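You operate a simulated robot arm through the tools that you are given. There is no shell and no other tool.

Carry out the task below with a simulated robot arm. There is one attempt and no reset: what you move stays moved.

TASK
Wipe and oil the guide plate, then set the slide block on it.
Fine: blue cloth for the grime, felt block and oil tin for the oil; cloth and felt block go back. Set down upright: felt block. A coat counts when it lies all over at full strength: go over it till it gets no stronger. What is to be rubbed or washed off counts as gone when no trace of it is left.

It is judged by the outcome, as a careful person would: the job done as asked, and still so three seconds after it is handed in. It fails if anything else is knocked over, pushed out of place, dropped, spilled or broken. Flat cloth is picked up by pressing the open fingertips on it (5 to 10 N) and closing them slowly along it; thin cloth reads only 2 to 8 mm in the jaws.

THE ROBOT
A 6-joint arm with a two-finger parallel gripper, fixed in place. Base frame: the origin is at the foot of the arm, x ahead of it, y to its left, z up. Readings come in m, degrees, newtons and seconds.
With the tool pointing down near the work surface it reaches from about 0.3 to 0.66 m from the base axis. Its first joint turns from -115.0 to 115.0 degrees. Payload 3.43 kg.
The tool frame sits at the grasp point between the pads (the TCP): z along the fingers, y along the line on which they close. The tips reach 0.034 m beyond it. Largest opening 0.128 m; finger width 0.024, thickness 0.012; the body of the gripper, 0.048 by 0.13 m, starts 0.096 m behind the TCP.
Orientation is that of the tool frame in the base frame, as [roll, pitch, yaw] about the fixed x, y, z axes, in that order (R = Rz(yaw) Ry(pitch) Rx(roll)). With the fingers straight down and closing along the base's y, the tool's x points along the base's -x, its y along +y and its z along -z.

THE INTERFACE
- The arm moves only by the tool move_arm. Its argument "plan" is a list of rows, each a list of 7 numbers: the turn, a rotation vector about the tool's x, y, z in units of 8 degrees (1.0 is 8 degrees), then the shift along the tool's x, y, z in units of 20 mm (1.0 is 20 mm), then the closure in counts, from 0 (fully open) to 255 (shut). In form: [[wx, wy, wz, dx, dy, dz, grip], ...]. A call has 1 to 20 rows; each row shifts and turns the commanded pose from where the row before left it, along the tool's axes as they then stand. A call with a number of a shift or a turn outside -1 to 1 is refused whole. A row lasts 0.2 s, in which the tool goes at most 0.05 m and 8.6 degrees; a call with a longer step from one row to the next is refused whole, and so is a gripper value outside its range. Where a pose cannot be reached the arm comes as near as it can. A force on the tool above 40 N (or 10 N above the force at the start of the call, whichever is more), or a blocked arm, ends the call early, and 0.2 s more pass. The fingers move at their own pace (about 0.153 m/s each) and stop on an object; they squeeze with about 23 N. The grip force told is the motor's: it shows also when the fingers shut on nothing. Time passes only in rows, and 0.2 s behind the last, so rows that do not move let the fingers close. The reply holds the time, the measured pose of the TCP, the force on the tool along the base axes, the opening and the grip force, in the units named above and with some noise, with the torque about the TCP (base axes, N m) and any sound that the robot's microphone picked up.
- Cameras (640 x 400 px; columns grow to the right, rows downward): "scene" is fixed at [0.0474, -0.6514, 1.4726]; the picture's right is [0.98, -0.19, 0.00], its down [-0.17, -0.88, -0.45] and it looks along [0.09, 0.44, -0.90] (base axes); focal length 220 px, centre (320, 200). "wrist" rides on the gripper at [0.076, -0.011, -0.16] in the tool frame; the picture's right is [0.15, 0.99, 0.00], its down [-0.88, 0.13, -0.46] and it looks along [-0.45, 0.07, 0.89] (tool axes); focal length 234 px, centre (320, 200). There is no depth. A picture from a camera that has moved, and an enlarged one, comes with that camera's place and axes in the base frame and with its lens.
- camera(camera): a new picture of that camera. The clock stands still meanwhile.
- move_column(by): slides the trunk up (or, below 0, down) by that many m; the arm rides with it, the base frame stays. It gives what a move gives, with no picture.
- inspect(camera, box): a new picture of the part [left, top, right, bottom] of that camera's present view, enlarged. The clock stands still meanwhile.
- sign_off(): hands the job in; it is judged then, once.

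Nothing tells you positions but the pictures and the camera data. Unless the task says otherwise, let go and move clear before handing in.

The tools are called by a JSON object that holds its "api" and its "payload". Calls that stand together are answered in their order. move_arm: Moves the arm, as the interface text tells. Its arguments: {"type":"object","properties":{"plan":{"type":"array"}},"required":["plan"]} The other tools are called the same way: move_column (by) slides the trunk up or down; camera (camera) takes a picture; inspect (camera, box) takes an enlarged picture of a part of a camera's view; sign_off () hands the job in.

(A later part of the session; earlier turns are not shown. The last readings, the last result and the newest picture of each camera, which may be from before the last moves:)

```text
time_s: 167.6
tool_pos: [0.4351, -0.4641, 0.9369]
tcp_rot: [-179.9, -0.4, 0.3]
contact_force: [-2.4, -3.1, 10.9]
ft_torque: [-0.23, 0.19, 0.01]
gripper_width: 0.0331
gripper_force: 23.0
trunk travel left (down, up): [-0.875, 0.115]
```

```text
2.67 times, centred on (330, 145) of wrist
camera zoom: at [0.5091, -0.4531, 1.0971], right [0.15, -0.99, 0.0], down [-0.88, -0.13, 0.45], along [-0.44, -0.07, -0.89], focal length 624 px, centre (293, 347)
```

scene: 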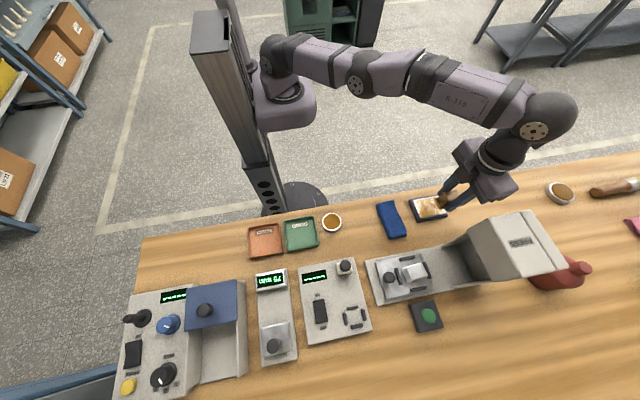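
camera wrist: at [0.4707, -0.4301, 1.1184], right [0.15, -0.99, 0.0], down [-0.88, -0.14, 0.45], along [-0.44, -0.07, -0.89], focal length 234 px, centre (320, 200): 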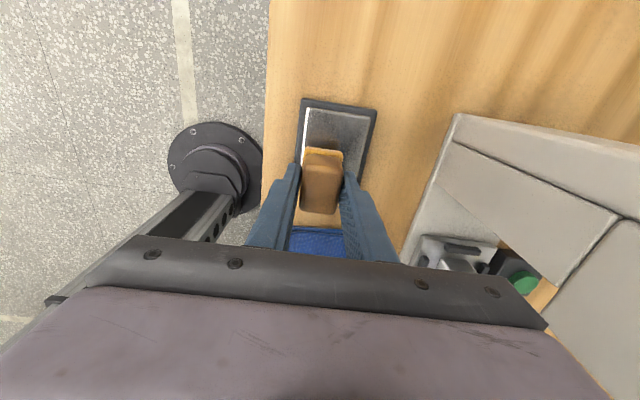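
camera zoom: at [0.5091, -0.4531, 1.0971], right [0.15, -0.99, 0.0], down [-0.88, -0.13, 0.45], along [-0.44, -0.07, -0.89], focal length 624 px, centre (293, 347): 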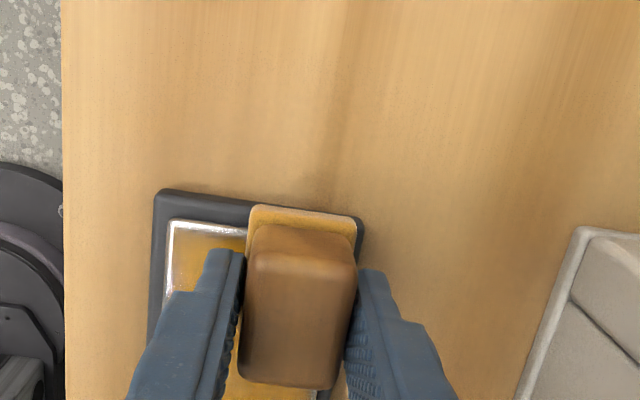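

{"api": "move_arm", "payload": {"plan": [[0, 0, 0, 0.25, -0.3, 0, 255], [0, 0, 0, 0.25, -0.3, 0, 255], [0, 0, 0, 0.2, -0.3, 0, 255], [0, 0, 0, 0, -0.4, 0, 255], [0, 0, 0, 0, -0.4, 0, 255], [0, 0, 0, 0, -0.4, 0, 255], [0, 0, 0, -0.4, 0, 0, 255], [0, 0, 0, -0.4, 0, 0, 255], [0, 0, 0, -0.4, 0, 0, 255], [0, 0, 0, -0.4, 0, 0, 255], [0, 0, 0, -0.4, 0, 0, 255], [0, 0, 0, -0.4, 0, 0, 255], [0, 0, 0, -0.4, 0, 0, 255], [0, 0, 0, -0.4, 0, 0, 255], [0, 0, 0, -0.4, 0, 0, 255], [0, 0, 0, -0.3, 0, 0, 255]]}}

{"api": "inspect", "payload": {"camera": "wrist", "box": [240, 70, 420, 220]}}

{"api": "inspect", "payload": {"camera": "wrist", "box": [310, 70, 400, 170]}}

```text
time_s: 171.0
tool_pos: [0.3718, -0.4217, 0.9367]
tcp_rot: [-179.9, -0.4, 0.4]
contact_force: [5.3, 0.5, 15.3]
ft_torque: [-0.06, -0.4, 0.03]
gripper_width: 0.033
gripper_force: 23.3
trunk travel left (down, up): [-0.875, 0.115]
```

```text
2.67 times, centred on (330, 145) of wrist
camera zoom: at [0.446, -0.4106, 1.0965], right [0.15, -0.99, 0.0], down [-0.88, -0.14, 0.45], along [-0.44, -0.07, -0.89], focal length 624 px, centre (293, 347)
```

zoom: 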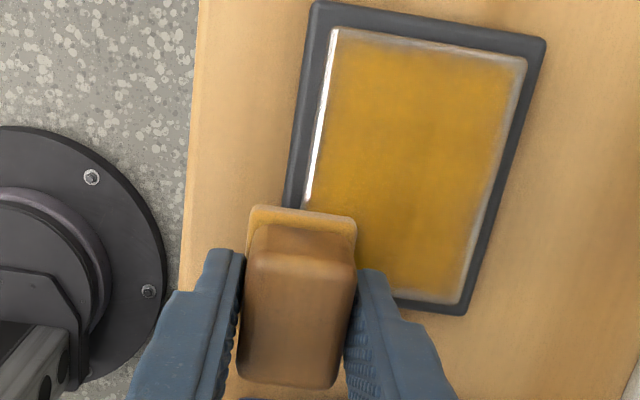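

```text
4.00 times, centred on (355, 120) of wrist
camera zoom: at [0.446, -0.4106, 1.0965], right [0.15, -0.99, 0.0], down [-0.88, -0.14, 0.45], along [-0.44, -0.07, -0.89], focal length 937 px, centre (180, 520)
```

zoom: 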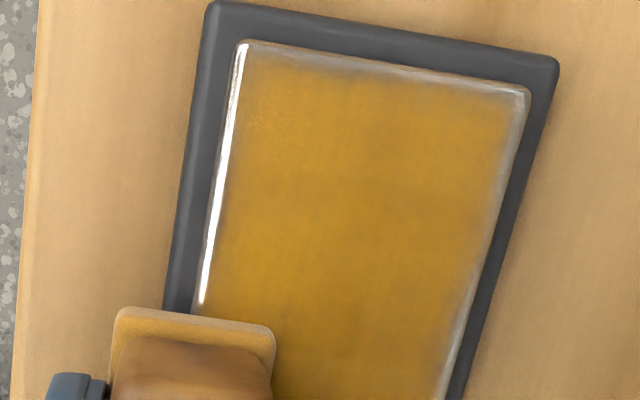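

The thin soft border is now uniform all round. I'll use this charge for a complete raster of the whole surface to bring it to full strength.

{"api": "move_arm", "payload": {"plan": [[0, 0, 0, 0, 0.3, 0, 255], [0, 0, 0, 0.7, 0, 0, 255], [0, 0, 0, 0.7, 0, 0, 255], [0, 0, 0, 0.7, 0, 0, 255], [0, 0, 0, 0.7, 0, 0, 255], [0, 0, 0, 0.7, 0, 0, 255], [0, 0, 0, 0, 0.5, 0, 255], [0, 0, 0, -0.7, 0, 0, 255], [0, 0, 0, -0.7, 0, 0, 255], [0, 0, 0, -0.7, 0, 0, 255], [0, 0, 0, -0.7, 0, 0, 255], [0, 0, 0, -0.7, 0, 0, 255], [0, 0, 0, 0, 0.5, 0, 255], [0, 0, 0, 0.7, 0, 0, 255], [0, 0, 0, 0.7, 0, 0, 255], [0, 0, 0, 0.7, 0, 0, 255], [0, 0, 0, 0.7, 0, 0, 255], [0, 0, 0, 0.6, 0, 0, 255]]}}

{"api": "move_arm", "payload": {"plan": [[0, 0, 0, 0, 0.5, 0, 255], [0, 0, 0, -0.6, 0, 0, 255], [0, 0, 0, -0.7, 0, 0, 255], [0, 0, 0, -0.7, 0, 0, 255], [0, 0, 0, -0.7, 0, 0, 255], [0, 0, 0, -0.7, 0, 0, 255], [0, 0, 0, 0, 0.4, 0, 255], [0, 0, 0, 0, 0.4, 0, 255], [0, 0, 0, 0.6, 0, 0, 255], [0, 0, 0, 0.6, 0, 0, 255], [0, 0, 0, 0.6, 0, 0, 255], [0, 0, 0, 0.6, 0, 0, 255], [0, 0, 0, 0.5, -0.1, 0, 255], [0, 0, 0, 0.1, -0.3, 0, 255], [0, 0, 0, -0.7, -0.3, 0, 255], [0, 0, 0, -0.7, 0, 0, 255], [0, 0, 0, -0.7, 0, 0, 255], [0, 0, 0, -0.7, 0, 0, 255]]}}

{"api": "inspect", "payload": {"camera": "wrist", "box": [240, 70, 420, 220]}}

```text
time_s: 174.8
tool_pos: [0.4396, -0.447, 0.9365]
tcp_rot: [-179.8, -0.2, 0.2]
contact_force: [-2.8, 0.5, 5.3]
ft_torque: [-0.06, 0.08, 0.0]
gripper_width: 0.033
gripper_force: 22.7
trunk travel left (down, up): [-0.875, 0.115]
```

```text
time_s: 178.6
tool_pos: [0.3752, -0.4604, 0.9356]
tcp_rot: [-179.9, -0.5, 0.3]
contact_force: [2.8, -0.2, 12.7]
ft_torque: [0.01, -0.27, -0.02]
gripper_width: 0.0329
gripper_force: 23.4
trunk travel left (down, up): [-0.875, 0.115]
```

```text
2.67 times, centred on (330, 145) of wrist
camera zoom: at [0.4491, -0.4492, 1.0961], right [0.15, -0.99, 0.0], down [-0.88, -0.13, 0.45], along [-0.44, -0.07, -0.89], focal length 624 px, centre (293, 347)
```

zoom: 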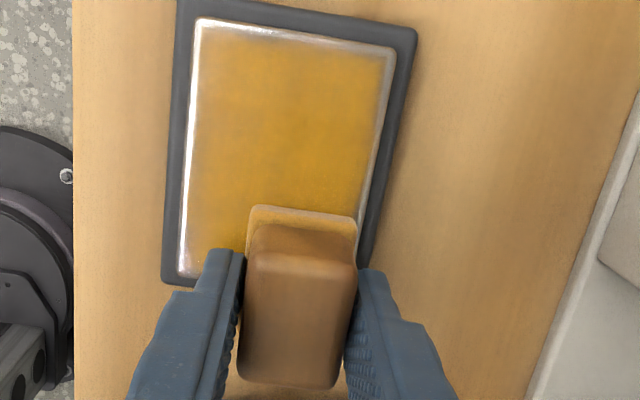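

I'll lift to the same viewpoint as before and compare the strength.

{"api": "move_arm", "payload": {"plan": [[0, 0, 0, 0, -0.3, -0.9, 255], [0, 0, 0, 0, -0.3, -1, 255], [0, 0, 0, 0, -0.3, -1, 255], [0, 0, 0, -0.87, 0, 0, 255], [0, 0, 0, -0.87, 0, 0, 255], [0, 0, 0, -0.87, 0, 0, 255], [0, 0, 0, -0.87, 0, 0, 255], [0, 0, 0, 0, 0, 0, 255]]}}

{"api": "inspect", "payload": {"camera": "wrist", "box": [240, 0, 400, 120]}}

{"api": "inspect", "payload": {"camera": "scene", "box": [400, 190, 456, 225]}}

```text
time_s: 180.4
tool_pos: [0.3057, -0.4417, 0.9944]
tcp_rot: [-179.8, -0.3, 0.3]
contact_force: [-0.2, 0.1, -0.6]
ft_torque: [-0.02, 0.0, 0.03]
gripper_width: 0.0331
gripper_force: 23.3
trunk travel left (down, up): [-0.875, 0.115]
```

```text
3.33 times, centred on (320, 60) of wrist
camera zoom: at [0.3808, -0.4306, 1.1538], right [0.15, -0.99, 0.0], down [-0.88, -0.14, 0.45], along [-0.45, -0.07, -0.89], focal length 781 px, centre (320, 667)
```

zoom: 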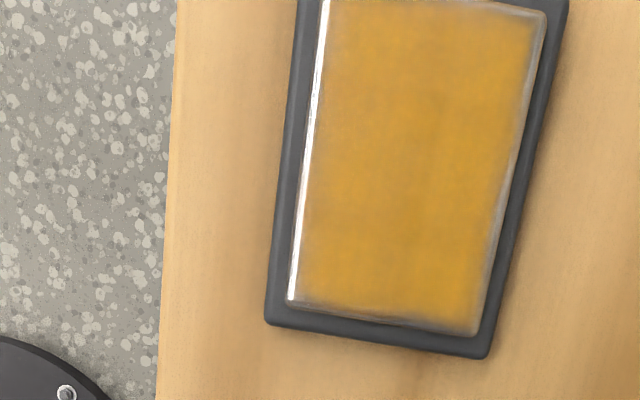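

```text
11.43 times, centred on (428, 208) of scene
camera zoom: at [0.0474, -0.6514, 1.4726], right [0.98, -0.19, 0.0], down [-0.17, -0.88, -0.45], along [0.09, 0.44, -0.9], focal length 2516 px, centre (-914, 114)
```

zoom: 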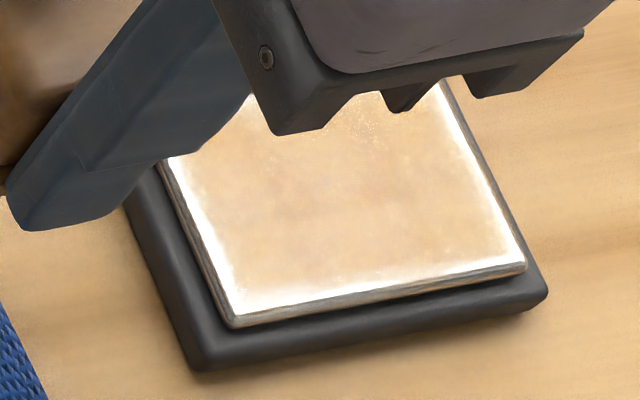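

The coat looks unchanged from before, which suggests saturation. To be safe I'll do one more charge and a full pass.

{"api": "move_arm", "payload": {"plan": [[0, 0, 0, -0.91, 0, 0, 255], [0, 0, 0, -0.91, 0, 0, 255], [0, 0, 0, -0.91, 0, 0, 255], [0, 0, 0, -0.91, 0, 0, 255], [0, 0, 0, -0.91, 0, 0, 255], [0, 0, 0, -0.91, 0, 0, 255], [0, 0, 0, -0.91, 0, 0, 255], [0, 0, 0, -0.91, 0, 0, 255], [0, 0, 0, -0.91, 0, 0, 255], [0, 0, 0, -0.91, 0, 0, 255], [0, 0, 0, 0, 0, 1, 255], [0, 0, 0, 0, 0, 1, 255], [0, 0, 0, 0, 0, 0.8, 255], [0, 0, 0, 0, 0, 0, 255]]}}

{"api": "move_arm", "payload": {"plan": [[0, 0, 0, 0, 0, 0.08, 255], [0, 0, 0, 0, 0, 0.08, 255], [0, 0, 0, 0, 0, 0, 255]]}}

```text
time_s: 183.4
tool_pos: [0.1239, -0.4445, 0.9364]
tcp_rot: [-179.8, -0.5, 0.3]
contact_force: [0.5, -0.1, 0.6]
ft_torque: [0.01, 0.03, 0.03]
gripper_width: 0.0328
gripper_force: 23.0
trunk travel left (down, up): [-0.875, 0.115]
```

```text
time_s: 184.2
tool_pos: [0.124, -0.4435, 0.9334]
tcp_rot: [-179.9, -0.4, 0.2]
contact_force: [0.8, 0.7, 4.0]
ft_torque: [0.02, -0.04, 0.01]
gripper_width: 0.0328
gripper_force: 23.1
trunk travel left (down, up): [-0.875, 0.115]
```

{"api": "move_arm", "payload": {"plan": [[0, 0, 0, 0, -0.07, 0.06, 255], [0, 0, 0, 0, 0, 0, 255], [0, 0, 0, 0, 0, 0, 255], [0, 0, 0, 0, 0, 0, 255], [0, 0, 0, 0, 0, 0, 255], [0, 0, 0, 0, 0, 0, 255]]}}

{"api": "move_arm", "payload": {"plan": [[0, 0, 0, 0, 0, -0.1, 255], [0, 0, 0, 0, 0, -0.2, 255], [0, 0, 0, 0, 0, -0.3, 255], [0, 0, 0, 0, 0, 0, 255], [0, 0, 0, 0, 0, 0, 255], [0, 0, 0, 0, 0, 0, 255], [0, 0, 0, 0, 0, -0.6, 255], [0, 0, 0, 0, 0, -0.8, 255], [0, 0, 0, 0, 0, -0.8, 255]]}}

{"api": "move_arm", "payload": {"plan": [[0, 0, 0, 0.9, -0.07, 0, 255], [0, 0, 0, 0.9, -0.07, 0, 255], [0, 0, 0, 0.9, -0.07, 0, 255], [0, 0, 0, 0.9, -0.07, 0, 255], [0, 0, 0, 0.9, -0.07, 0, 255], [0, 0, 0, 0.9, -0.07, 0, 255], [0, 0, 0, 0.9, -0.07, 0, 255], [0, 0, 0, 0.9, -0.07, 0, 255], [0, 0, 0, 0.9, -0.07, 0, 255], [0, 0, 0, 0.9, -0.07, 0, 255], [0, 0, 0, 0.9, -0.07, 0, 255], [0, 0, 0, 0.9, -0.07, 0, 255], [0, 0, 0, 0.9, -0.07, 0, 255], [0, 0, 0, 0.75, -0.07, 0, 255], [0, 0, 0, 0, 0, 1, 255], [0, 0, 0, 0, 0, 1, 255], [0, 0, 0, 0, 0, 0.5, 255], [0, 0, 0, 0, 0, 0, 255]]}}

```text
time_s: 185.6
tool_pos: [0.1229, -0.4424, 0.9333]
tcp_rot: [179.8, -0.4, 0.3]
contact_force: [2.1, -6.3, 22.2]
ft_torque: [-0.24, -0.08, -0.01]
gripper_width: 0.0331
gripper_force: 23.1
trunk travel left (down, up): [-0.875, 0.115]
```

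```text
time_s: 187.6
tool_pos: [0.1245, -0.4415, 0.9882]
tcp_rot: [-179.8, -0.3, 0.4]
contact_force: [0.5, 0.7, -0.5]
ft_torque: [0.0, 0.0, 0.0]
gripper_width: 0.0328
gripper_force: 23.2
trunk travel left (down, up): [-0.875, 0.115]
```

```text
time_s: 191.4
tool_pos: [0.3732, -0.4225, 0.9387]
tcp_rot: [-179.7, -0.2, 0.2]
contact_force: [0.6, -1.0, -1.1]
ft_torque: [-0.02, 0.03, -0.01]
gripper_width: 0.033
gripper_force: 22.5
trunk travel left (down, up): [-0.875, 0.115]
```

{"api": "move_arm", "payload": {"plan": [[0, 0, 0, 0, 0, 0.1, 255], [0, 0, 0, 0, 0, 0, 255]]}}

{"api": "move_arm", "payload": {"plan": [[0, 0, 0, 0, 0, 0.07, 255], [0, 0, 0, 0, 0, 0, 255]]}}

```text
time_s: 192.0
tool_pos: [0.3729, -0.4233, 0.9384]
tcp_rot: [-179.8, -0.3, 0.2]
contact_force: [0.0, 0.1, -0.9]
ft_torque: [-0.01, -0.01, 0.01]
gripper_width: 0.0326
gripper_force: 22.7
trunk travel left (down, up): [-0.875, 0.115]
```

```text
time_s: 192.6
tool_pos: [0.3724, -0.4239, 0.9352]
tcp_rot: [-179.9, -0.4, 0.3]
contact_force: [0.3, 1.1, 2.8]
ft_torque: [-0.08, 0.0, -0.01]
gripper_width: 0.0329
gripper_force: 22.5
trunk travel left (down, up): [-0.875, 0.115]
```

{"api": "move_arm", "payload": {"plan": [[0, 0, 0, 0, 0, 0.05, 255], [0, 0, 0, 0.7, 0, 0, 255], [0, 0, 0, 0.7, 0, 0, 255], [0, 0, 0, 0.7, 0, 0, 255], [0, 0, 0, 0.7, 0, 0, 255], [0, 0, 0, 0.7, 0, 0, 255], [0, 0, 0, 0.2, 0.4, 0, 255], [0, 0, 0, -0.7, 0, 0, 255], [0, 0, 0, -0.7, 0, 0, 255], [0, 0, 0, -0.7, 0, 0, 255], [0, 0, 0, -0.7, 0, 0, 255], [0, 0, 0, -0.7, 0, 0, 255], [0, 0, 0, 0, 0.5, 0, 255], [0, 0, 0, 0.7, 0, 0, 255], [0, 0, 0, 0.7, 0, 0, 255], [0, 0, 0, 0.7, 0, 0, 255], [0, 0, 0, 0.7, 0, 0, 255], [0, 0, 0, 0.7, 0, 0, 255]]}}

{"api": "move_arm", "payload": {"plan": [[0, 0, 0, -0.1, 0.5, 0, 255], [0, 0, 0, -0.7, 0, 0, 255], [0, 0, 0, -0.7, 0, 0, 255], [0, 0, 0, -0.7, 0, 0, 255], [0, 0, 0, -0.7, 0, 0, 255], [0, 0, 0, -0.7, 0, 0, 255], [0, 0, 0, 0, 0.5, 0, 255], [0, 0, 0, 0, 0.5, 0, 255], [0, 0, 0, 0.5, 0.2, 0, 255], [0, 0, 0, 0.6, 0, 0, 255], [0, 0, 0, 0.6, 0, 0, 255], [0, 0, 0, 0.6, 0, 0, 255], [0, 0, 0, 0.3, -0.05, 0, 255], [0, 0, 0, 0.3, -0.2, 0, 255], [0, 0, 0, 0.3, -0.3, 0, 255], [0, 0, 0, 0.2, -0.4, 0, 255], [0, 0, 0, 0, -0.4, 0, 255], [0, 0, 0, 0, -0.4, 0, 255]]}}

{"api": "inspect", "payload": {"camera": "wrist", "box": [240, 70, 420, 220]}}

```text
time_s: 196.4
tool_pos: [0.4456, -0.4376, 0.9365]
tcp_rot: [-180.0, -0.4, 0.3]
contact_force: [-3.7, -0.7, 9.8]
ft_torque: [0.0, 0.23, 0.01]
gripper_width: 0.033
gripper_force: 22.9
trunk travel left (down, up): [-0.875, 0.115]
```

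```text
time_s: 200.2
tool_pos: [0.4433, -0.4383, 0.9362]
tcp_rot: [-179.9, -0.4, 0.3]
contact_force: [-0.3, -2.3, 7.7]
ft_torque: [-0.08, 0.08, 0.06]
gripper_width: 0.033
gripper_force: 22.8
trunk travel left (down, up): [-0.875, 0.115]
```

```text
2.67 times, centred on (330, 145) of wrist
camera zoom: at [0.5173, -0.4273, 1.0954], right [0.15, -0.99, 0.0], down [-0.88, -0.13, 0.45], along [-0.44, -0.07, -0.89], focal length 624 px, centre (293, 347)
```

zoom: 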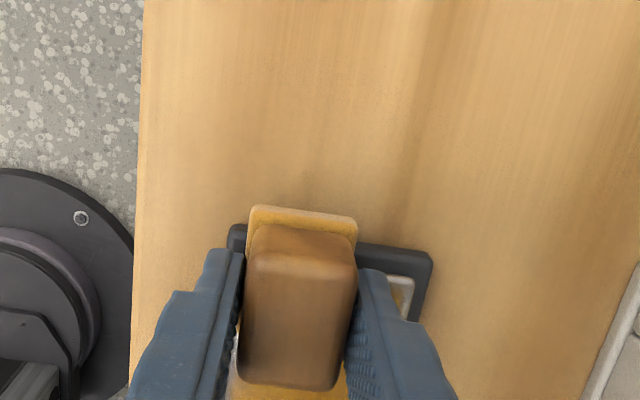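

The far +x,-y corner still looks thin, so I'll rub specifically there.

{"api": "move_arm", "payload": {"plan": [[0, 0, 0, 0, 0.5, 0.02, 255], [0, 0, 0, 0, 0.5, 0, 255], [0, 0, 0, -0.15, 0.4, 0, 255], [0, 0, 0, -0.1, 0.2, 0, 255], [0, 0, 0, 0, 0, 0, 255]]}}

{"api": "move_arm", "payload": {"plan": [[0, 0, 0, -0.2, 0.1, 0, 255], [0, 0, 0, 0.2, -0.1, 0, 255], [0, 0, 0, 0.05, -0.2, 0, 255], [0, 0, 0, 0, 0.2, 0, 255], [0, 0, 0, -0.3, 0.1, 0, 255], [0, 0, 0, 0.3, -0.1, 0, 255], [0, 0, 0, -1, -0.2, 0, 255], [0, 0, 0, -1, -0.2, 0, 255]]}}

{"api": "inspect", "payload": {"camera": "wrist", "box": [240, 70, 420, 220]}}

```text
time_s: 201.4
tool_pos: [0.438, -0.4687, 0.936]
tcp_rot: [-179.9, -0.4, 0.3]
contact_force: [2.9, 3.5, 11.3]
ft_torque: [0.12, -0.07, -0.03]
gripper_width: 0.0329
gripper_force: 22.6
trunk travel left (down, up): [-0.875, 0.115]
```

```text
time_s: 203.2
tool_pos: [0.3992, -0.4621, 0.9358]
tcp_rot: [-179.9, -0.4, 0.3]
contact_force: [-1.0, 0.2, 5.5]
ft_torque: [-0.03, -0.04, -0.02]
gripper_width: 0.0329
gripper_force: 22.6
trunk travel left (down, up): [-0.875, 0.115]
```

```text
2.67 times, centred on (330, 145) of wrist
camera zoom: at [0.4732, -0.4516, 1.0952], right [0.15, -0.99, 0.0], down [-0.88, -0.14, 0.45], along [-0.45, -0.07, -0.89], focal length 624 px, centre (293, 347)
```

zoom: 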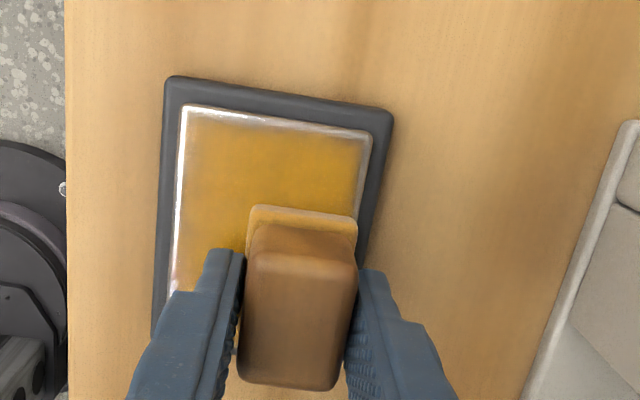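

The corner matches the rest now. I'll take one look from the standard viewpoint while heading back with the felt.

{"api": "move_arm", "payload": {"plan": [[0, 0, 0, 0, -0.33, -0.9, 255], [0, 0, 0, 0, -0.33, -1, 255], [0, 0, 0, 0, -0.33, -1, 255], [0, 0, 0, -0.93, 0, 0, 255], [0, 0, 0, -0.93, 0, 0, 255], [0, 0, 0, -0.93, 0, 0, 255], [0, 0, 0, -0.93, 0, 0, 255], [0, 0, 0, -0.93, 0, 0, 255], [0, 0, 0, 0, 0, 0, 255]]}}

{"api": "inspect", "payload": {"camera": "wrist", "box": [240, 0, 400, 120]}}

{"api": "inspect", "payload": {"camera": "scene", "box": [400, 190, 456, 225]}}

```text
time_s: 205.2
tool_pos: [0.3055, -0.444, 0.9912]
tcp_rot: [-179.8, -0.3, 0.4]
contact_force: [-0.1, 0.7, 0.4]
ft_torque: [-0.02, 0.02, -0.01]
gripper_width: 0.0329
gripper_force: 23.2
trunk travel left (down, up): [-0.875, 0.115]
```

```text
3.33 times, centred on (320, 60) of wrist
camera zoom: at [0.3802, -0.4332, 1.1507], right [0.15, -0.99, 0.0], down [-0.88, -0.14, 0.45], along [-0.45, -0.07, -0.89], focal length 781 px, centre (320, 667)
```

zoom: 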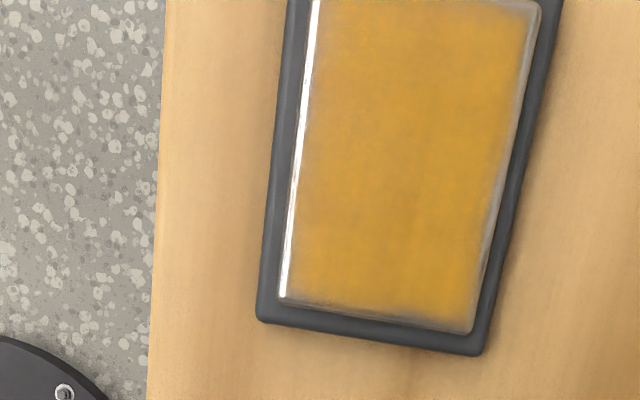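

```text
11.43 times, centred on (428, 208) of scene
camera zoom: at [0.0474, -0.6514, 1.4726], right [0.98, -0.19, 0.0], down [-0.17, -0.88, -0.45], along [0.09, 0.44, -0.9], focal length 2516 px, centre (-914, 114)
```

zoom: 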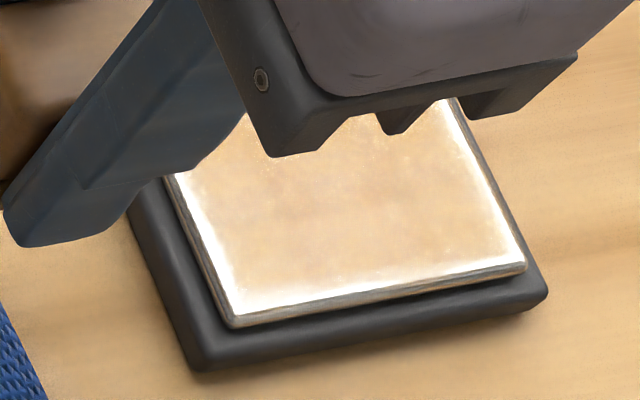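

No change any more, so the coat is saturated. Now I'll return the felt block to its place, upright.

{"api": "move_arm", "payload": {"plan": [[0, 0, 0, -0.96, 0.1, 0, 255], [0, 0, 0, -0.96, 0.1, 0, 255], [0, 0, 0, -0.96, 0.1, 0, 255], [0, 0, 0, -0.96, 0.1, 0, 255], [0, 0, 0, -0.95, 0.1, 0, 255], [0, 0, 0, 0, 0, 1, 255], [0, 0, 0, 0, 0, 1, 255], [0, 0, 0, 0, 0, 1, 255], [0, 0, 0, 0, 0, 0.3, 255], [0, 0, 0, 0, 0, 0, 255]]}}

{"api": "move_arm", "payload": {"plan": [[0, 0, 0, 0, 0, 0.1, 255], [0, 0, 0, 0, 0, 0, 255]]}}

{"api": "inspect", "payload": {"camera": "scene", "box": [316, 190, 396, 245]}}

```text
time_s: 207.4
tool_pos: [0.2091, -0.4521, 0.9251]
tcp_rot: [-179.8, -0.2, 0.2]
contact_force: [-0.6, -0.3, -0.4]
ft_torque: [0.0, 0.04, 0.0]
gripper_width: 0.0328
gripper_force: 23.0
trunk travel left (down, up): [-0.875, 0.115]
```

```text
time_s: 208.0
tool_pos: [0.2097, -0.4534, 0.9236]
tcp_rot: [-179.8, -0.4, 0.2]
contact_force: [-0.1, -0.2, 0.0]
ft_torque: [0.03, -0.03, -0.02]
gripper_width: 0.0329
gripper_force: 23.4
trunk travel left (down, up): [-0.875, 0.115]
```

```text
7.27 times, centred on (356, 218) of scene
camera zoom: at [0.0474, -0.6514, 1.4726], right [0.98, -0.19, 0.0], down [-0.17, -0.88, -0.45], along [0.09, 0.44, -0.9], focal length 1601 px, centre (58, 73)
```

zoom: 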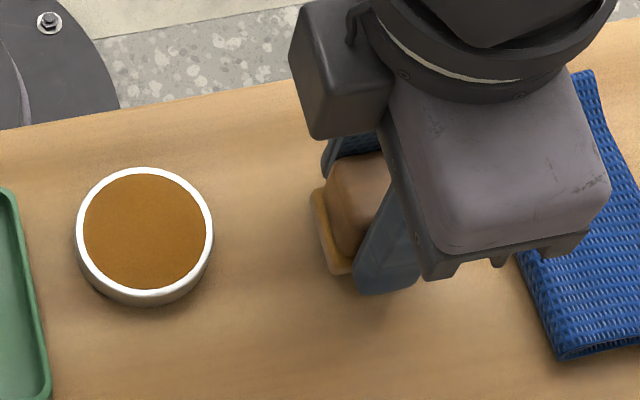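

{"api": "move_arm", "payload": {"plan": [[0, 0, 0, 0, 0, 0.1, 255], [0, 0, 0, 0, 0, 0, 255]]}}

{"api": "move_arm", "payload": {"plan": [[0, 0, 0, 0, 0, 0.07, 255], [0, 0, 0, 0, 0, 0, 255]]}}

{"api": "move_arm", "payload": {"plan": [[0, 0, 0, 0, 0, 0.06, 255], [0, 0, 0, 0, 0, 0, 255]]}}

```text
time_s: 208.6
tool_pos: [0.21, -0.4531, 0.9213]
tcp_rot: [-179.8, -0.2, 0.4]
contact_force: [-1.5, 0.2, 0.5]
ft_torque: [-0.01, 0.0, 0.01]
gripper_width: 0.0329
gripper_force: 23.3
trunk travel left (down, up): [-0.875, 0.115]
```

```text
time_s: 209.2
tool_pos: [0.2102, -0.4533, 0.9207]
tcp_rot: [-179.8, -0.3, 0.3]
contact_force: [0.0, -0.3, -0.6]
ft_torque: [0.03, 0.02, -0.03]
gripper_width: 0.0329
gripper_force: 23.2
trunk travel left (down, up): [-0.875, 0.115]
```

```text
time_s: 209.8
tool_pos: [0.2115, -0.453, 0.9187]
tcp_rot: [-179.7, -0.3, 0.3]
contact_force: [-0.2, 0.5, 0.3]
ft_torque: [-0.03, -0.02, -0.02]
gripper_width: 0.033
gripper_force: 23.2
trunk travel left (down, up): [-0.875, 0.115]
```

{"api": "move_arm", "payload": {"plan": [[0, 0, 0, 0, 0, 0.04, 255], [0, 0, 0, 0, 0, 0, 255]]}}

{"api": "move_arm", "payload": {"plan": [[0, 0, 0, 0, 0, 0.03, 255], [0, 0, 0, 0, 0, 0, 255]]}}

```text
time_s: 210.4
tool_pos: [0.2111, -0.4528, 0.9189]
tcp_rot: [-179.8, -0.3, 0.3]
contact_force: [-1.2, 0.5, -0.2]
ft_torque: [-0.04, -0.03, -0.01]
gripper_width: 0.033
gripper_force: 23.0
trunk travel left (down, up): [-0.875, 0.115]
```

```text
time_s: 211.0
tool_pos: [0.2106, -0.4537, 0.9176]
tcp_rot: [-179.8, -0.3, 0.3]
contact_force: [-0.3, 1.3, 1.5]
ft_torque: [-0.02, -0.03, 0.06]
gripper_width: 0.0328
gripper_force: 23.0
trunk travel left (down, up): [-0.875, 0.115]
```

The felt is touching the table. I'll release gently and lift straight up.

{"api": "move_arm", "payload": {"plan": [[0, 0, 0, 0, 0, 0.03, 255], [0, 0, 0, 0, 0, 0, 255], [0, 0, 0, 0, 0, 0, 185], [0, 0, 0, 0, 0, 0, 170], [0, 0, 0, 0, 0, 0, 150], [0, 0, 0, 0, 0, 0, 125], [0, 0, 0, 0, 0, -0.5, 125], [0, 0, 0, 0, 0, -1, 125], [0, 0, 0, 0, 0, -1, 125], [0, 0, 0, 0, 0, -1, 125], [0, 0, 0, 0, 0, -1, 125], [0, 0, 0, 0, 0, 0, 125]]}}

{"api": "inspect", "payload": {"camera": "scene", "box": [300, 180, 460, 280]}}

{"api": "camera", "payload": {"camera": "wrist"}}

```text
time_s: 213.6
tool_pos: [0.208, -0.4539, 1.0063]
tcp_rot: [-179.8, -0.3, 0.3]
contact_force: [-0.4, 0.8, -0.6]
ft_torque: [-0.02, 0.01, -0.01]
gripper_width: 0.0654
gripper_force: 0.1
trunk travel left (down, up): [-0.875, 0.115]
```

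```text
4.00 times, centred on (380, 230) of scene
camera zoom: at [0.0474, -0.6514, 1.4726], right [0.98, -0.19, 0.0], down [-0.17, -0.88, -0.45], along [0.09, 0.44, -0.9], focal length 881 px, centre (80, 80)
```

zoom: 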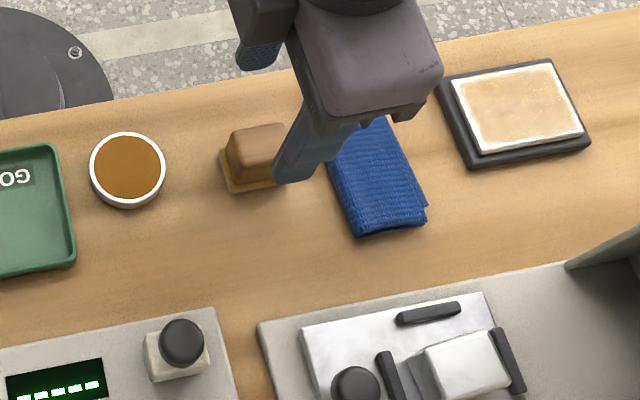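

```text
taken
camera wrist: at [0.2835, -0.4435, 1.1664], right [0.15, -0.99, 0.0], down [-0.88, -0.14, 0.45], along [-0.45, -0.07, -0.89], focal length 234 px, centre (320, 200)
```

wrist: 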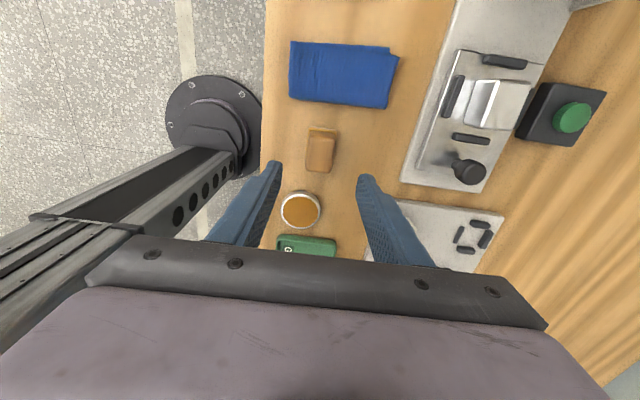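

The felt block stands upright in its place and the tin and cloth are undisturbed. Now the slide block: I'll measure it again from here.

{"api": "inspect", "payload": {"camera": "wrist", "box": [420, 40, 560, 140]}}

{"api": "inspect", "payload": {"camera": "scene", "box": [380, 250, 440, 295]}}

```text
4.00 times, centred on (490, 90) of wrist
camera zoom: at [0.2835, -0.4435, 1.1664], right [0.15, -0.99, 0.0], down [-0.88, -0.14, 0.45], along [-0.45, -0.07, -0.89], focal length 937 px, centre (-360, 640)
```

zoom: 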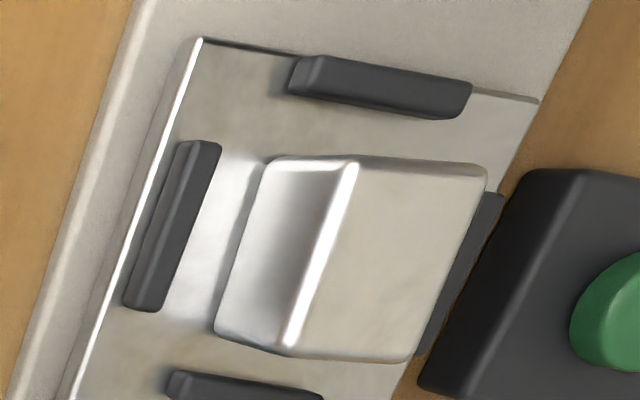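

```text
8.89 times, centred on (410, 272) of scene
camera zoom: at [0.0474, -0.6514, 1.4726], right [0.98, -0.19, 0.0], down [-0.17, -0.88, -0.45], along [0.09, 0.44, -0.9], focal length 1957 px, centre (-480, -444)
```

zoom: 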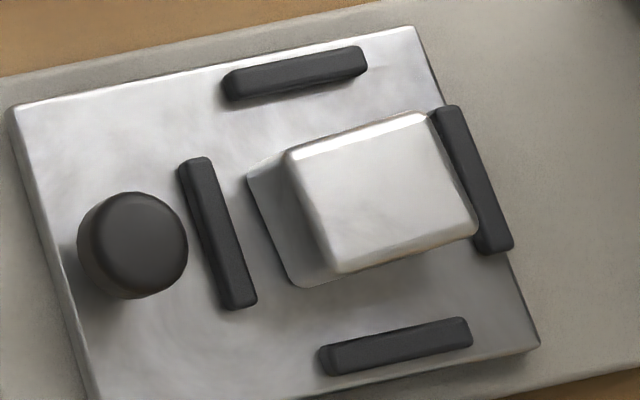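

The block spans x 0.267–0.308, y -0.631 to -0.600, with its top near z 0.937 and low bars around it. It lies beyond straight-down reach, so I'll close along x and lean the fingers about 16° outward.

{"api": "move_arm", "payload": {"plan": [[0, 0, 0, 0, 0, -1, 140], [0, 0, 0, 0, 0, -1, 140], [0, 0, -1, 0, 0, 0, 140], [0, 0, -1, 0, 0, 0, 140], [0, 0, -1, 0, 0, 0, 140], [0, 0, -1, 0, 0, 0, 140], [0, 0, -1, 0, 0, 0, 140], [0, 0, -1, 0, 0, 0, 140], [0, 0, -1, 0, 0, 0, 140], [0, 0, -1, 0, 0, 0, 140], [0, 0, -1, 0, 0, 0, 140], [0, 0, -1, 0, 0, 0, 140], [0, 0, -1, 0, 0, 0, 140], [0, 0, -0.3, 0, 0, 0, 140], [0, -1, 0, 0, 0, 0, 140], [0, -1, 0, 0, 0, 0, 140], [0, 0, 0, 0, 0, 0, 140]]}}

```text
time_s: 217.2
tool_pos: [0.2097, -0.4531, 1.0471]
tcp_rot: [179.6, 15.9, 90.5]
contact_force: [-0.4, 1.0, -0.4]
ft_torque: [-0.03, 0.0, 0.02]
gripper_width: 0.0577
gripper_force: 0.1
trunk travel left (down, up): [-0.875, 0.115]
```

{"api": "move_arm", "payload": {"plan": [[0, 0, 0, -0.828, 0.432, 0.238, 140], [0, 0, 0, -0.828, 0.432, 0.238, 140], [0, 0, 0, -0.828, 0.432, 0.238, 140], [0, 0, 0, -0.828, 0.432, 0.238, 140], [0, 0, 0, -0.828, 0.432, 0.238, 140], [0, 0, 0, -0.828, 0.432, 0.238, 140], [0, 0, 0, -0.828, 0.432, 0.238, 140], [0, 0, 0, -0.828, 0.432, 0.238, 140], [0, 0, 0, -0.828, 0.432, 0.238, 140], [0, 0, 0, 0, 0, 0, 140]]}}

{"api": "camera", "payload": {"camera": "wrist"}}

{"api": "camera", "payload": {"camera": "scene"}}

```text
time_s: 219.4
tool_pos: [0.2896, -0.6068, 1.0475]
tcp_rot: [179.7, 15.7, 90.7]
contact_force: [0.2, 0.2, -0.4]
ft_torque: [-0.03, -0.03, 0.02]
gripper_width: 0.0577
gripper_force: 0.0
trunk travel left (down, up): [-0.875, 0.115]
```

```text
taken
camera wrist: at [0.276, -0.4903, 1.1796], right [0.99, 0.15, -0.03], down [0.13, -0.72, 0.68], along [0.08, -0.68, -0.73], focal length 234 px, centre (320, 200)
```

wrist: 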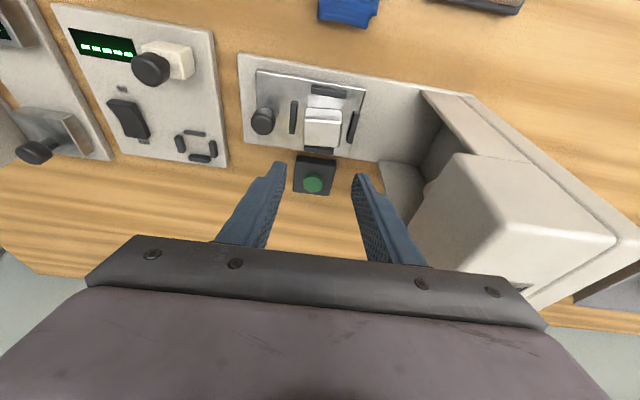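

```text
taken
```

scene: 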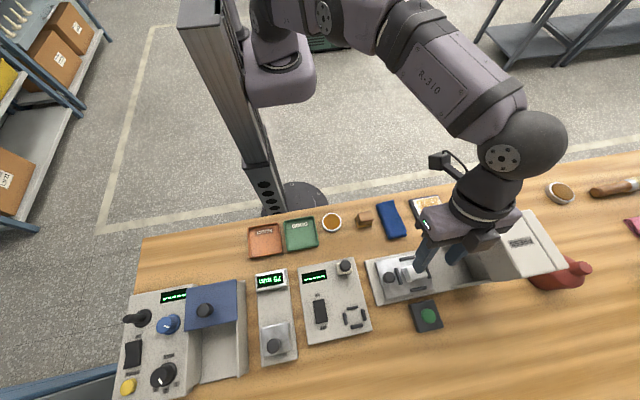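

{"api": "inspect", "payload": {"camera": "wrist", "box": [230, 50, 410, 200]}}

```text
2.67 times, centred on (320, 125) of wrist
camera zoom: at [0.276, -0.4903, 1.1796], right [0.99, 0.15, -0.03], down [0.13, -0.72, 0.68], along [0.08, -0.68, -0.73], focal length 624 px, centre (320, 400)
```

zoom: 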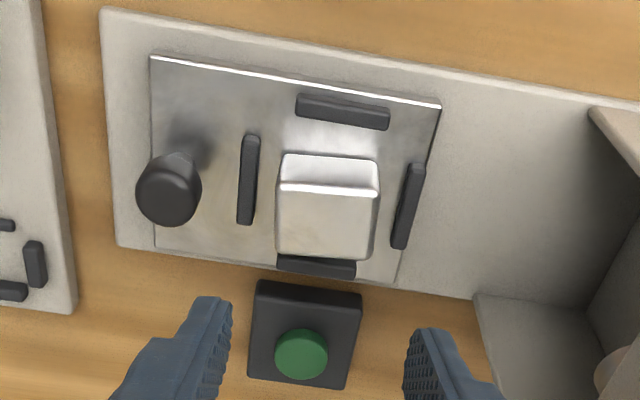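

Block and fingers line up. I'll descend vertically, keeping the lean.

{"api": "move_arm", "payload": {"plan": [[0, 0, 0, 0.22, 0, 0.961, 140], [0, 0, 0, 0.276, 0, 0.961, 140], [0, 0, 0, 0.276, 0, 0.961, 140], [0, 0, 0, 0.221, 0, 0.769, 140], [0, 0, 0, 0, 0, 0, 140]]}}

{"api": "inspect", "payload": {"camera": "wrist", "box": [220, 80, 420, 230]}}

{"api": "inspect", "payload": {"camera": "scene", "box": [370, 200, 470, 300]}}

```text
time_s: 220.6
tool_pos: [0.2886, -0.6093, 0.971]
tcp_rot: [179.7, 15.8, 90.7]
contact_force: [-0.4, -0.2, -0.3]
ft_torque: [-0.01, 0.0, 0.0]
gripper_width: 0.0574
gripper_force: 0.2
trunk travel left (down, up): [-0.875, 0.115]
```

```text
2.67 times, centred on (320, 155) of wrist
camera zoom: at [0.2748, -0.4937, 1.1034], right [0.99, 0.15, -0.03], down [0.13, -0.72, 0.68], along [0.08, -0.68, -0.73], focal length 624 px, centre (320, 320)
```

zoom: 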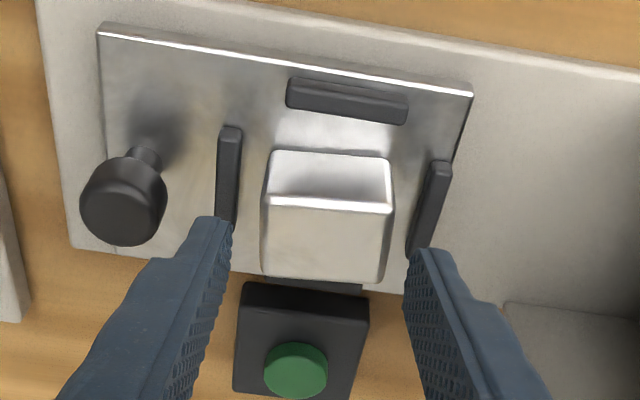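

```text
4.00 times, centred on (420, 250) of scene
camera zoom: at [0.0474, -0.6514, 1.4726], right [0.98, -0.19, 0.0], down [-0.17, -0.88, -0.45], along [0.09, 0.44, -0.9], focal length 881 px, centre (-80, 0)
```

zoom: 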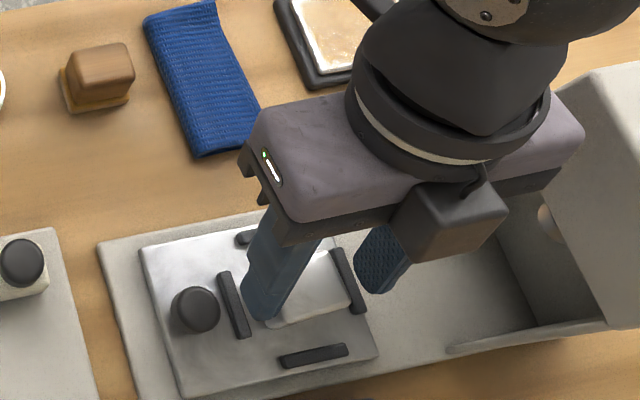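

{"api": "move_arm", "payload": {"plan": [[0, 0, 0, 0.083, 0.13, 0.288, 140], [0, 0, 0, 0.083, 0, 0.288, 140], [0, 0, 0, 0, 0, 0, 140]]}}

{"api": "move_arm", "payload": {"plan": [[0, 0, 0, 0.055, 0, 0.192, 140], [0, 0, 0, 0, 0, 0, 140]]}}

{"api": "inspect", "payload": {"camera": "wrist", "box": [220, 80, 420, 230]}}

```text
time_s: 221.4
tool_pos: [0.2912, -0.6092, 0.9592]
tcp_rot: [179.5, 15.8, 90.7]
contact_force: [0.4, 0.1, 0.1]
ft_torque: [-0.02, 0.01, 0.0]
gripper_width: 0.0578
gripper_force: 0.0
trunk travel left (down, up): [-0.875, 0.115]
```

```text
time_s: 222.0
tool_pos: [0.2917, -0.6074, 0.9563]
tcp_rot: [179.7, 15.7, 90.6]
contact_force: [0.5, 0.5, 0.1]
ft_torque: [-0.02, -0.02, -0.01]
gripper_width: 0.0577
gripper_force: 0.0
trunk travel left (down, up): [-0.875, 0.115]
```

```text
2.67 times, centred on (320, 155) of wrist
camera zoom: at [0.2781, -0.4923, 1.0877], right [0.99, 0.15, -0.03], down [0.13, -0.72, 0.68], along [0.08, -0.68, -0.73], focal length 624 px, centre (320, 320)
```

zoom: 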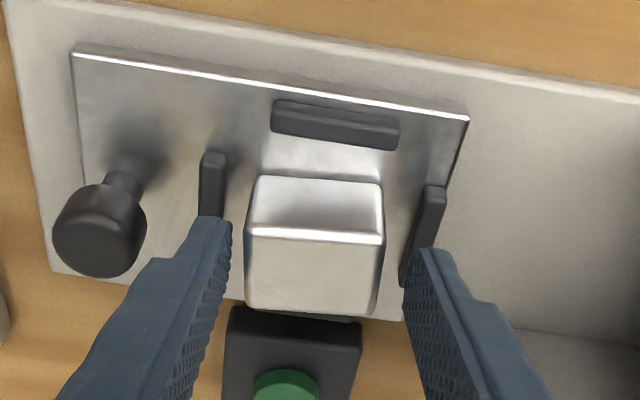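

{"api": "move_arm", "payload": {"plan": [[0, 0, 0, 0.042, 0, 0.144, 140], [0, 0, 0, 0, 0, 0, 140]]}}

{"api": "move_arm", "payload": {"plan": [[0, 0, 0, 0.042, 0, 0.144, 140], [0, 0, 0, 0, 0, 0, 140]]}}

{"api": "inspect", "payload": {"camera": "wrist", "box": [220, 80, 420, 230]}}

```text
time_s: 222.6
tool_pos: [0.2912, -0.6091, 0.9524]
tcp_rot: [179.6, 15.8, 90.6]
contact_force: [0.0, 0.0, 0.0]
ft_torque: [-0.02, 0.01, 0.0]
gripper_width: 0.0579
gripper_force: 0.1
trunk travel left (down, up): [-0.875, 0.115]
```

```text
time_s: 223.2
tool_pos: [0.2923, -0.6077, 0.9493]
tcp_rot: [179.6, 15.8, 90.5]
contact_force: [-0.2, -0.6, 0.7]
ft_torque: [0.0, 0.03, -0.01]
gripper_width: 0.0577
gripper_force: 0.1
trunk travel left (down, up): [-0.875, 0.115]
```

```text
2.67 times, centred on (320, 155) of wrist
camera zoom: at [0.2787, -0.4923, 1.0818], right [0.99, 0.15, -0.03], down [0.13, -0.72, 0.68], along [0.08, -0.68, -0.73], focal length 624 px, centre (320, 320)
```

zoom: 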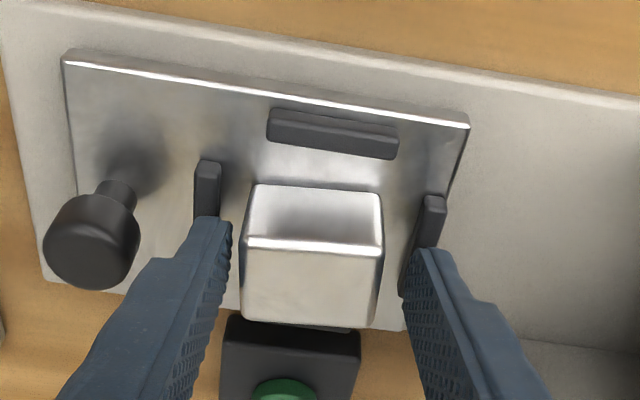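

No contact with the bars. I'll close slowly on the block.

{"api": "move_arm", "payload": {"plan": [[0, 0, 0, 0, 0, 0, 148], [0, 0, 0, 0, 0, 0, 156], [0, 0, 0, 0, 0, 0, 164], [0, 0, 0, 0, 0, 0, 172], [0, 0, 0, 0, 0, 0, 185], [0, 0, 0, 0, 0, 0, 205], [0, 0, 0, 0, 0, 0, 230], [0, 0, 0, 0, 0, 0, 255], [0, 0, 0, 0, 0, 0, 255]]}}

{"api": "inspect", "payload": {"camera": "wrist", "box": [220, 80, 420, 230]}}

```text
time_s: 225.2
tool_pos: [0.2928, -0.6071, 0.9496]
tcp_rot: [179.6, 15.8, 90.6]
contact_force: [0.1, -0.1, 0.6]
ft_torque: [-0.02, 0.02, 0.0]
gripper_width: 0.0434
gripper_force: 23.2
trunk travel left (down, up): [-0.875, 0.115]
```

```text
2.67 times, centred on (320, 155) of wrist
camera zoom: at [0.2787, -0.4923, 1.082], right [0.99, 0.15, -0.03], down [0.13, -0.72, 0.68], along [0.08, -0.68, -0.73], focal length 624 px, centre (320, 320)
```

zoom: 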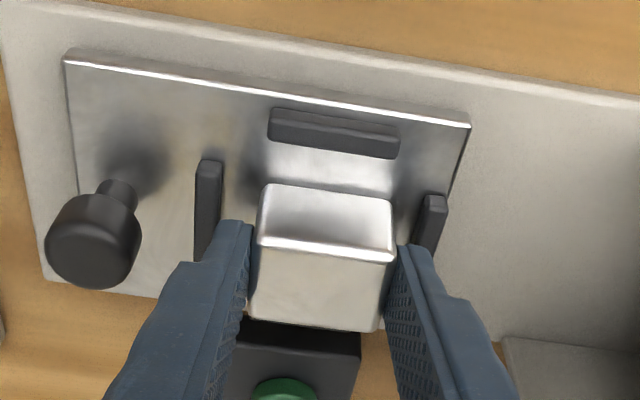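

Gripped at 43 mm. I'll lift straight up and check the hold.

{"api": "move_arm", "payload": {"plan": [[0, 0, 0, -0.069, 0, -0.24, 255], [0, 0, 0, -0.138, 0, -0.48, 255], [0, 0, 0, -0.276, 0, -0.961, 255], [0, 0, 0, -0.276, 0, -0.961, 255], [0, 0, 0, 0, 0, 0, 255]]}}

{"api": "inspect", "payload": {"camera": "wrist", "box": [220, 80, 420, 230]}}

{"api": "inspect", "payload": {"camera": "scene", "box": [370, 200, 470, 300]}}

```text
time_s: 226.4
tool_pos: [0.292, -0.6092, 1.0042]
tcp_rot: [179.6, 15.8, 90.6]
contact_force: [-0.1, 0.1, -1.1]
ft_torque: [0.04, 0.02, 0.0]
gripper_width: 0.0437
gripper_force: 23.5
trunk travel left (down, up): [-0.875, 0.115]
```

```text
2.67 times, centred on (320, 155) of wrist
camera zoom: at [0.2779, -0.4939, 1.1362], right [0.99, 0.15, -0.03], down [0.13, -0.72, 0.68], along [0.08, -0.68, -0.73], focal length 624 px, centre (320, 320)
```

zoom: 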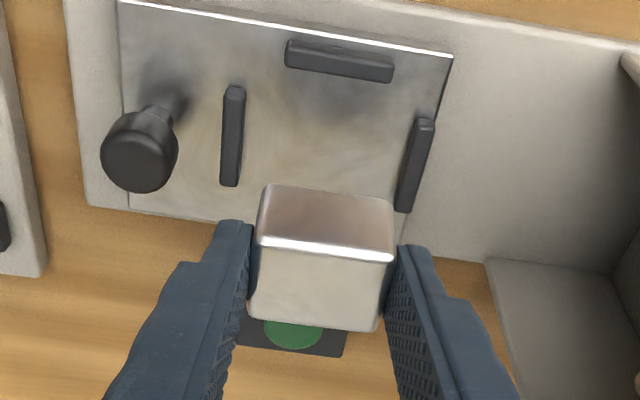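

```text
4.00 times, centred on (420, 250) of scene
camera zoom: at [0.0474, -0.6514, 1.4726], right [0.98, -0.19, 0.0], down [-0.17, -0.88, -0.45], along [0.09, 0.44, -0.9], focal length 881 px, centre (-80, 0)
```

zoom: 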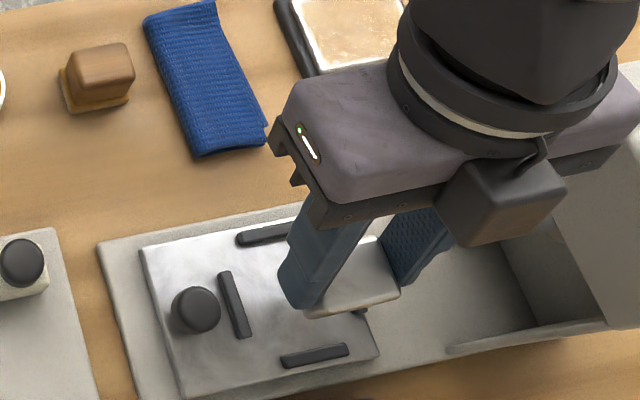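

The slide block hangs level in the jaws. I'll bring it back toward the robot first, then across to above the plate.

{"api": "move_arm", "payload": {"plan": [[0, 0, 0, 0.886, 0, -0.255, 255], [0, 0, 0, 0.886, 0, -0.255, 255], [0, 0, 0, 0.886, 0, -0.255, 255], [0, 0, 0, 0.886, 0, -0.255, 255], [0, 0, 0, 0.886, 0, -0.255, 255], [0, 0, 0, 0.886, 0, -0.255, 255], [0, 0, 0, 0.886, 0, -0.255, 255], [0, 0, 0, 0.886, 0, -0.255, 255], [0, 0, 0, 0.886, 0, -0.255, 255], [0, 0, 0, 0, 0.857, 0, 255], [0, 0, 0, 0, 0.857, 0, 255], [0, 0, 0, 0, 0.857, 0, 255], [0, 0, 0, 0, 0.857, 0, 255], [0, 0, 0, 0, 0.857, 0, 255], [0, 0, 0, 0, 0.857, 0, 255], [0, 0, 0, 0, 0.857, 0, 255], [0, 0, 0, 0, 0, 0, 255]]}}

{"api": "camera", "payload": {"camera": "wrist"}}

{"api": "inspect", "payload": {"camera": "scene", "box": [380, 150, 480, 240]}}

```text
time_s: 230.0
tool_pos: [0.4083, -0.4411, 1.0046]
tcp_rot: [179.7, 15.8, 90.5]
contact_force: [0.2, 1.0, -0.5]
ft_torque: [0.0, -0.06, -0.02]
gripper_width: 0.0436
gripper_force: 22.9
trunk travel left (down, up): [-0.875, 0.115]
```

```text
taken
camera wrist: at [0.3952, -0.3262, 1.1375], right [0.99, 0.15, -0.03], down [0.13, -0.72, 0.68], along [0.08, -0.68, -0.73], focal length 234 px, centre (320, 200)
```

wrist: 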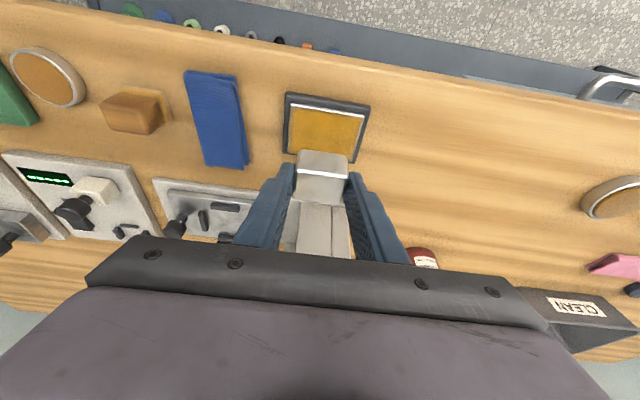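

```text
4.44 times, centred on (430, 195) of scene
camera zoom: at [0.0474, -0.6514, 1.4726], right [0.98, -0.19, 0.0], down [-0.17, -0.88, -0.45], along [0.09, 0.44, -0.9], focal length 978 px, centre (-169, 222)
```

zoom: 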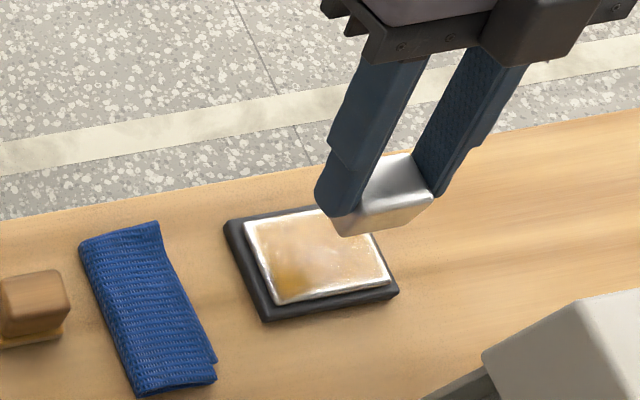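

{"api": "inspect", "payload": {"camera": "wrist", "box": [275, 85, 380, 170]}}

{"api": "inspect", "payload": {"camera": "scene", "box": [405, 190, 455, 225]}}

```text
4.71 times, centred on (328, 128) of wrist
camera zoom: at [0.3952, -0.3262, 1.1375], right [0.99, 0.15, -0.03], down [0.13, -0.72, 0.68], along [0.08, -0.68, -0.73], focal length 1102 px, centre (285, 541)
```

zoom: 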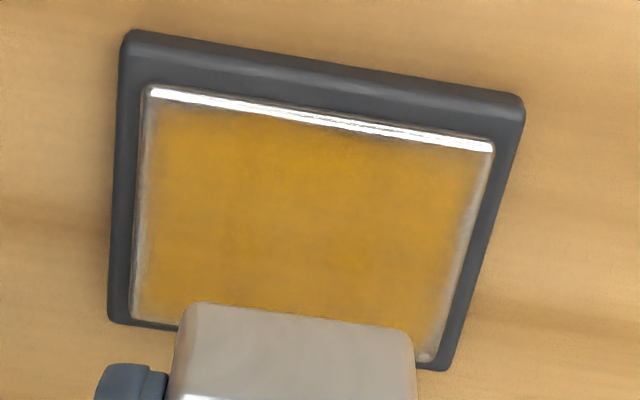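

```text
11.43 times, centred on (430, 208) of scene
camera zoom: at [0.0474, -0.6514, 1.4726], right [0.98, -0.19, 0.0], down [-0.17, -0.88, -0.45], along [0.09, 0.44, -0.9], focal length 2516 px, centre (-937, 114)
```

zoom: 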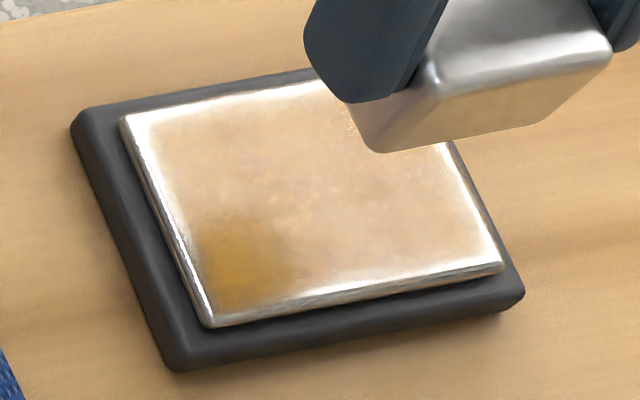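

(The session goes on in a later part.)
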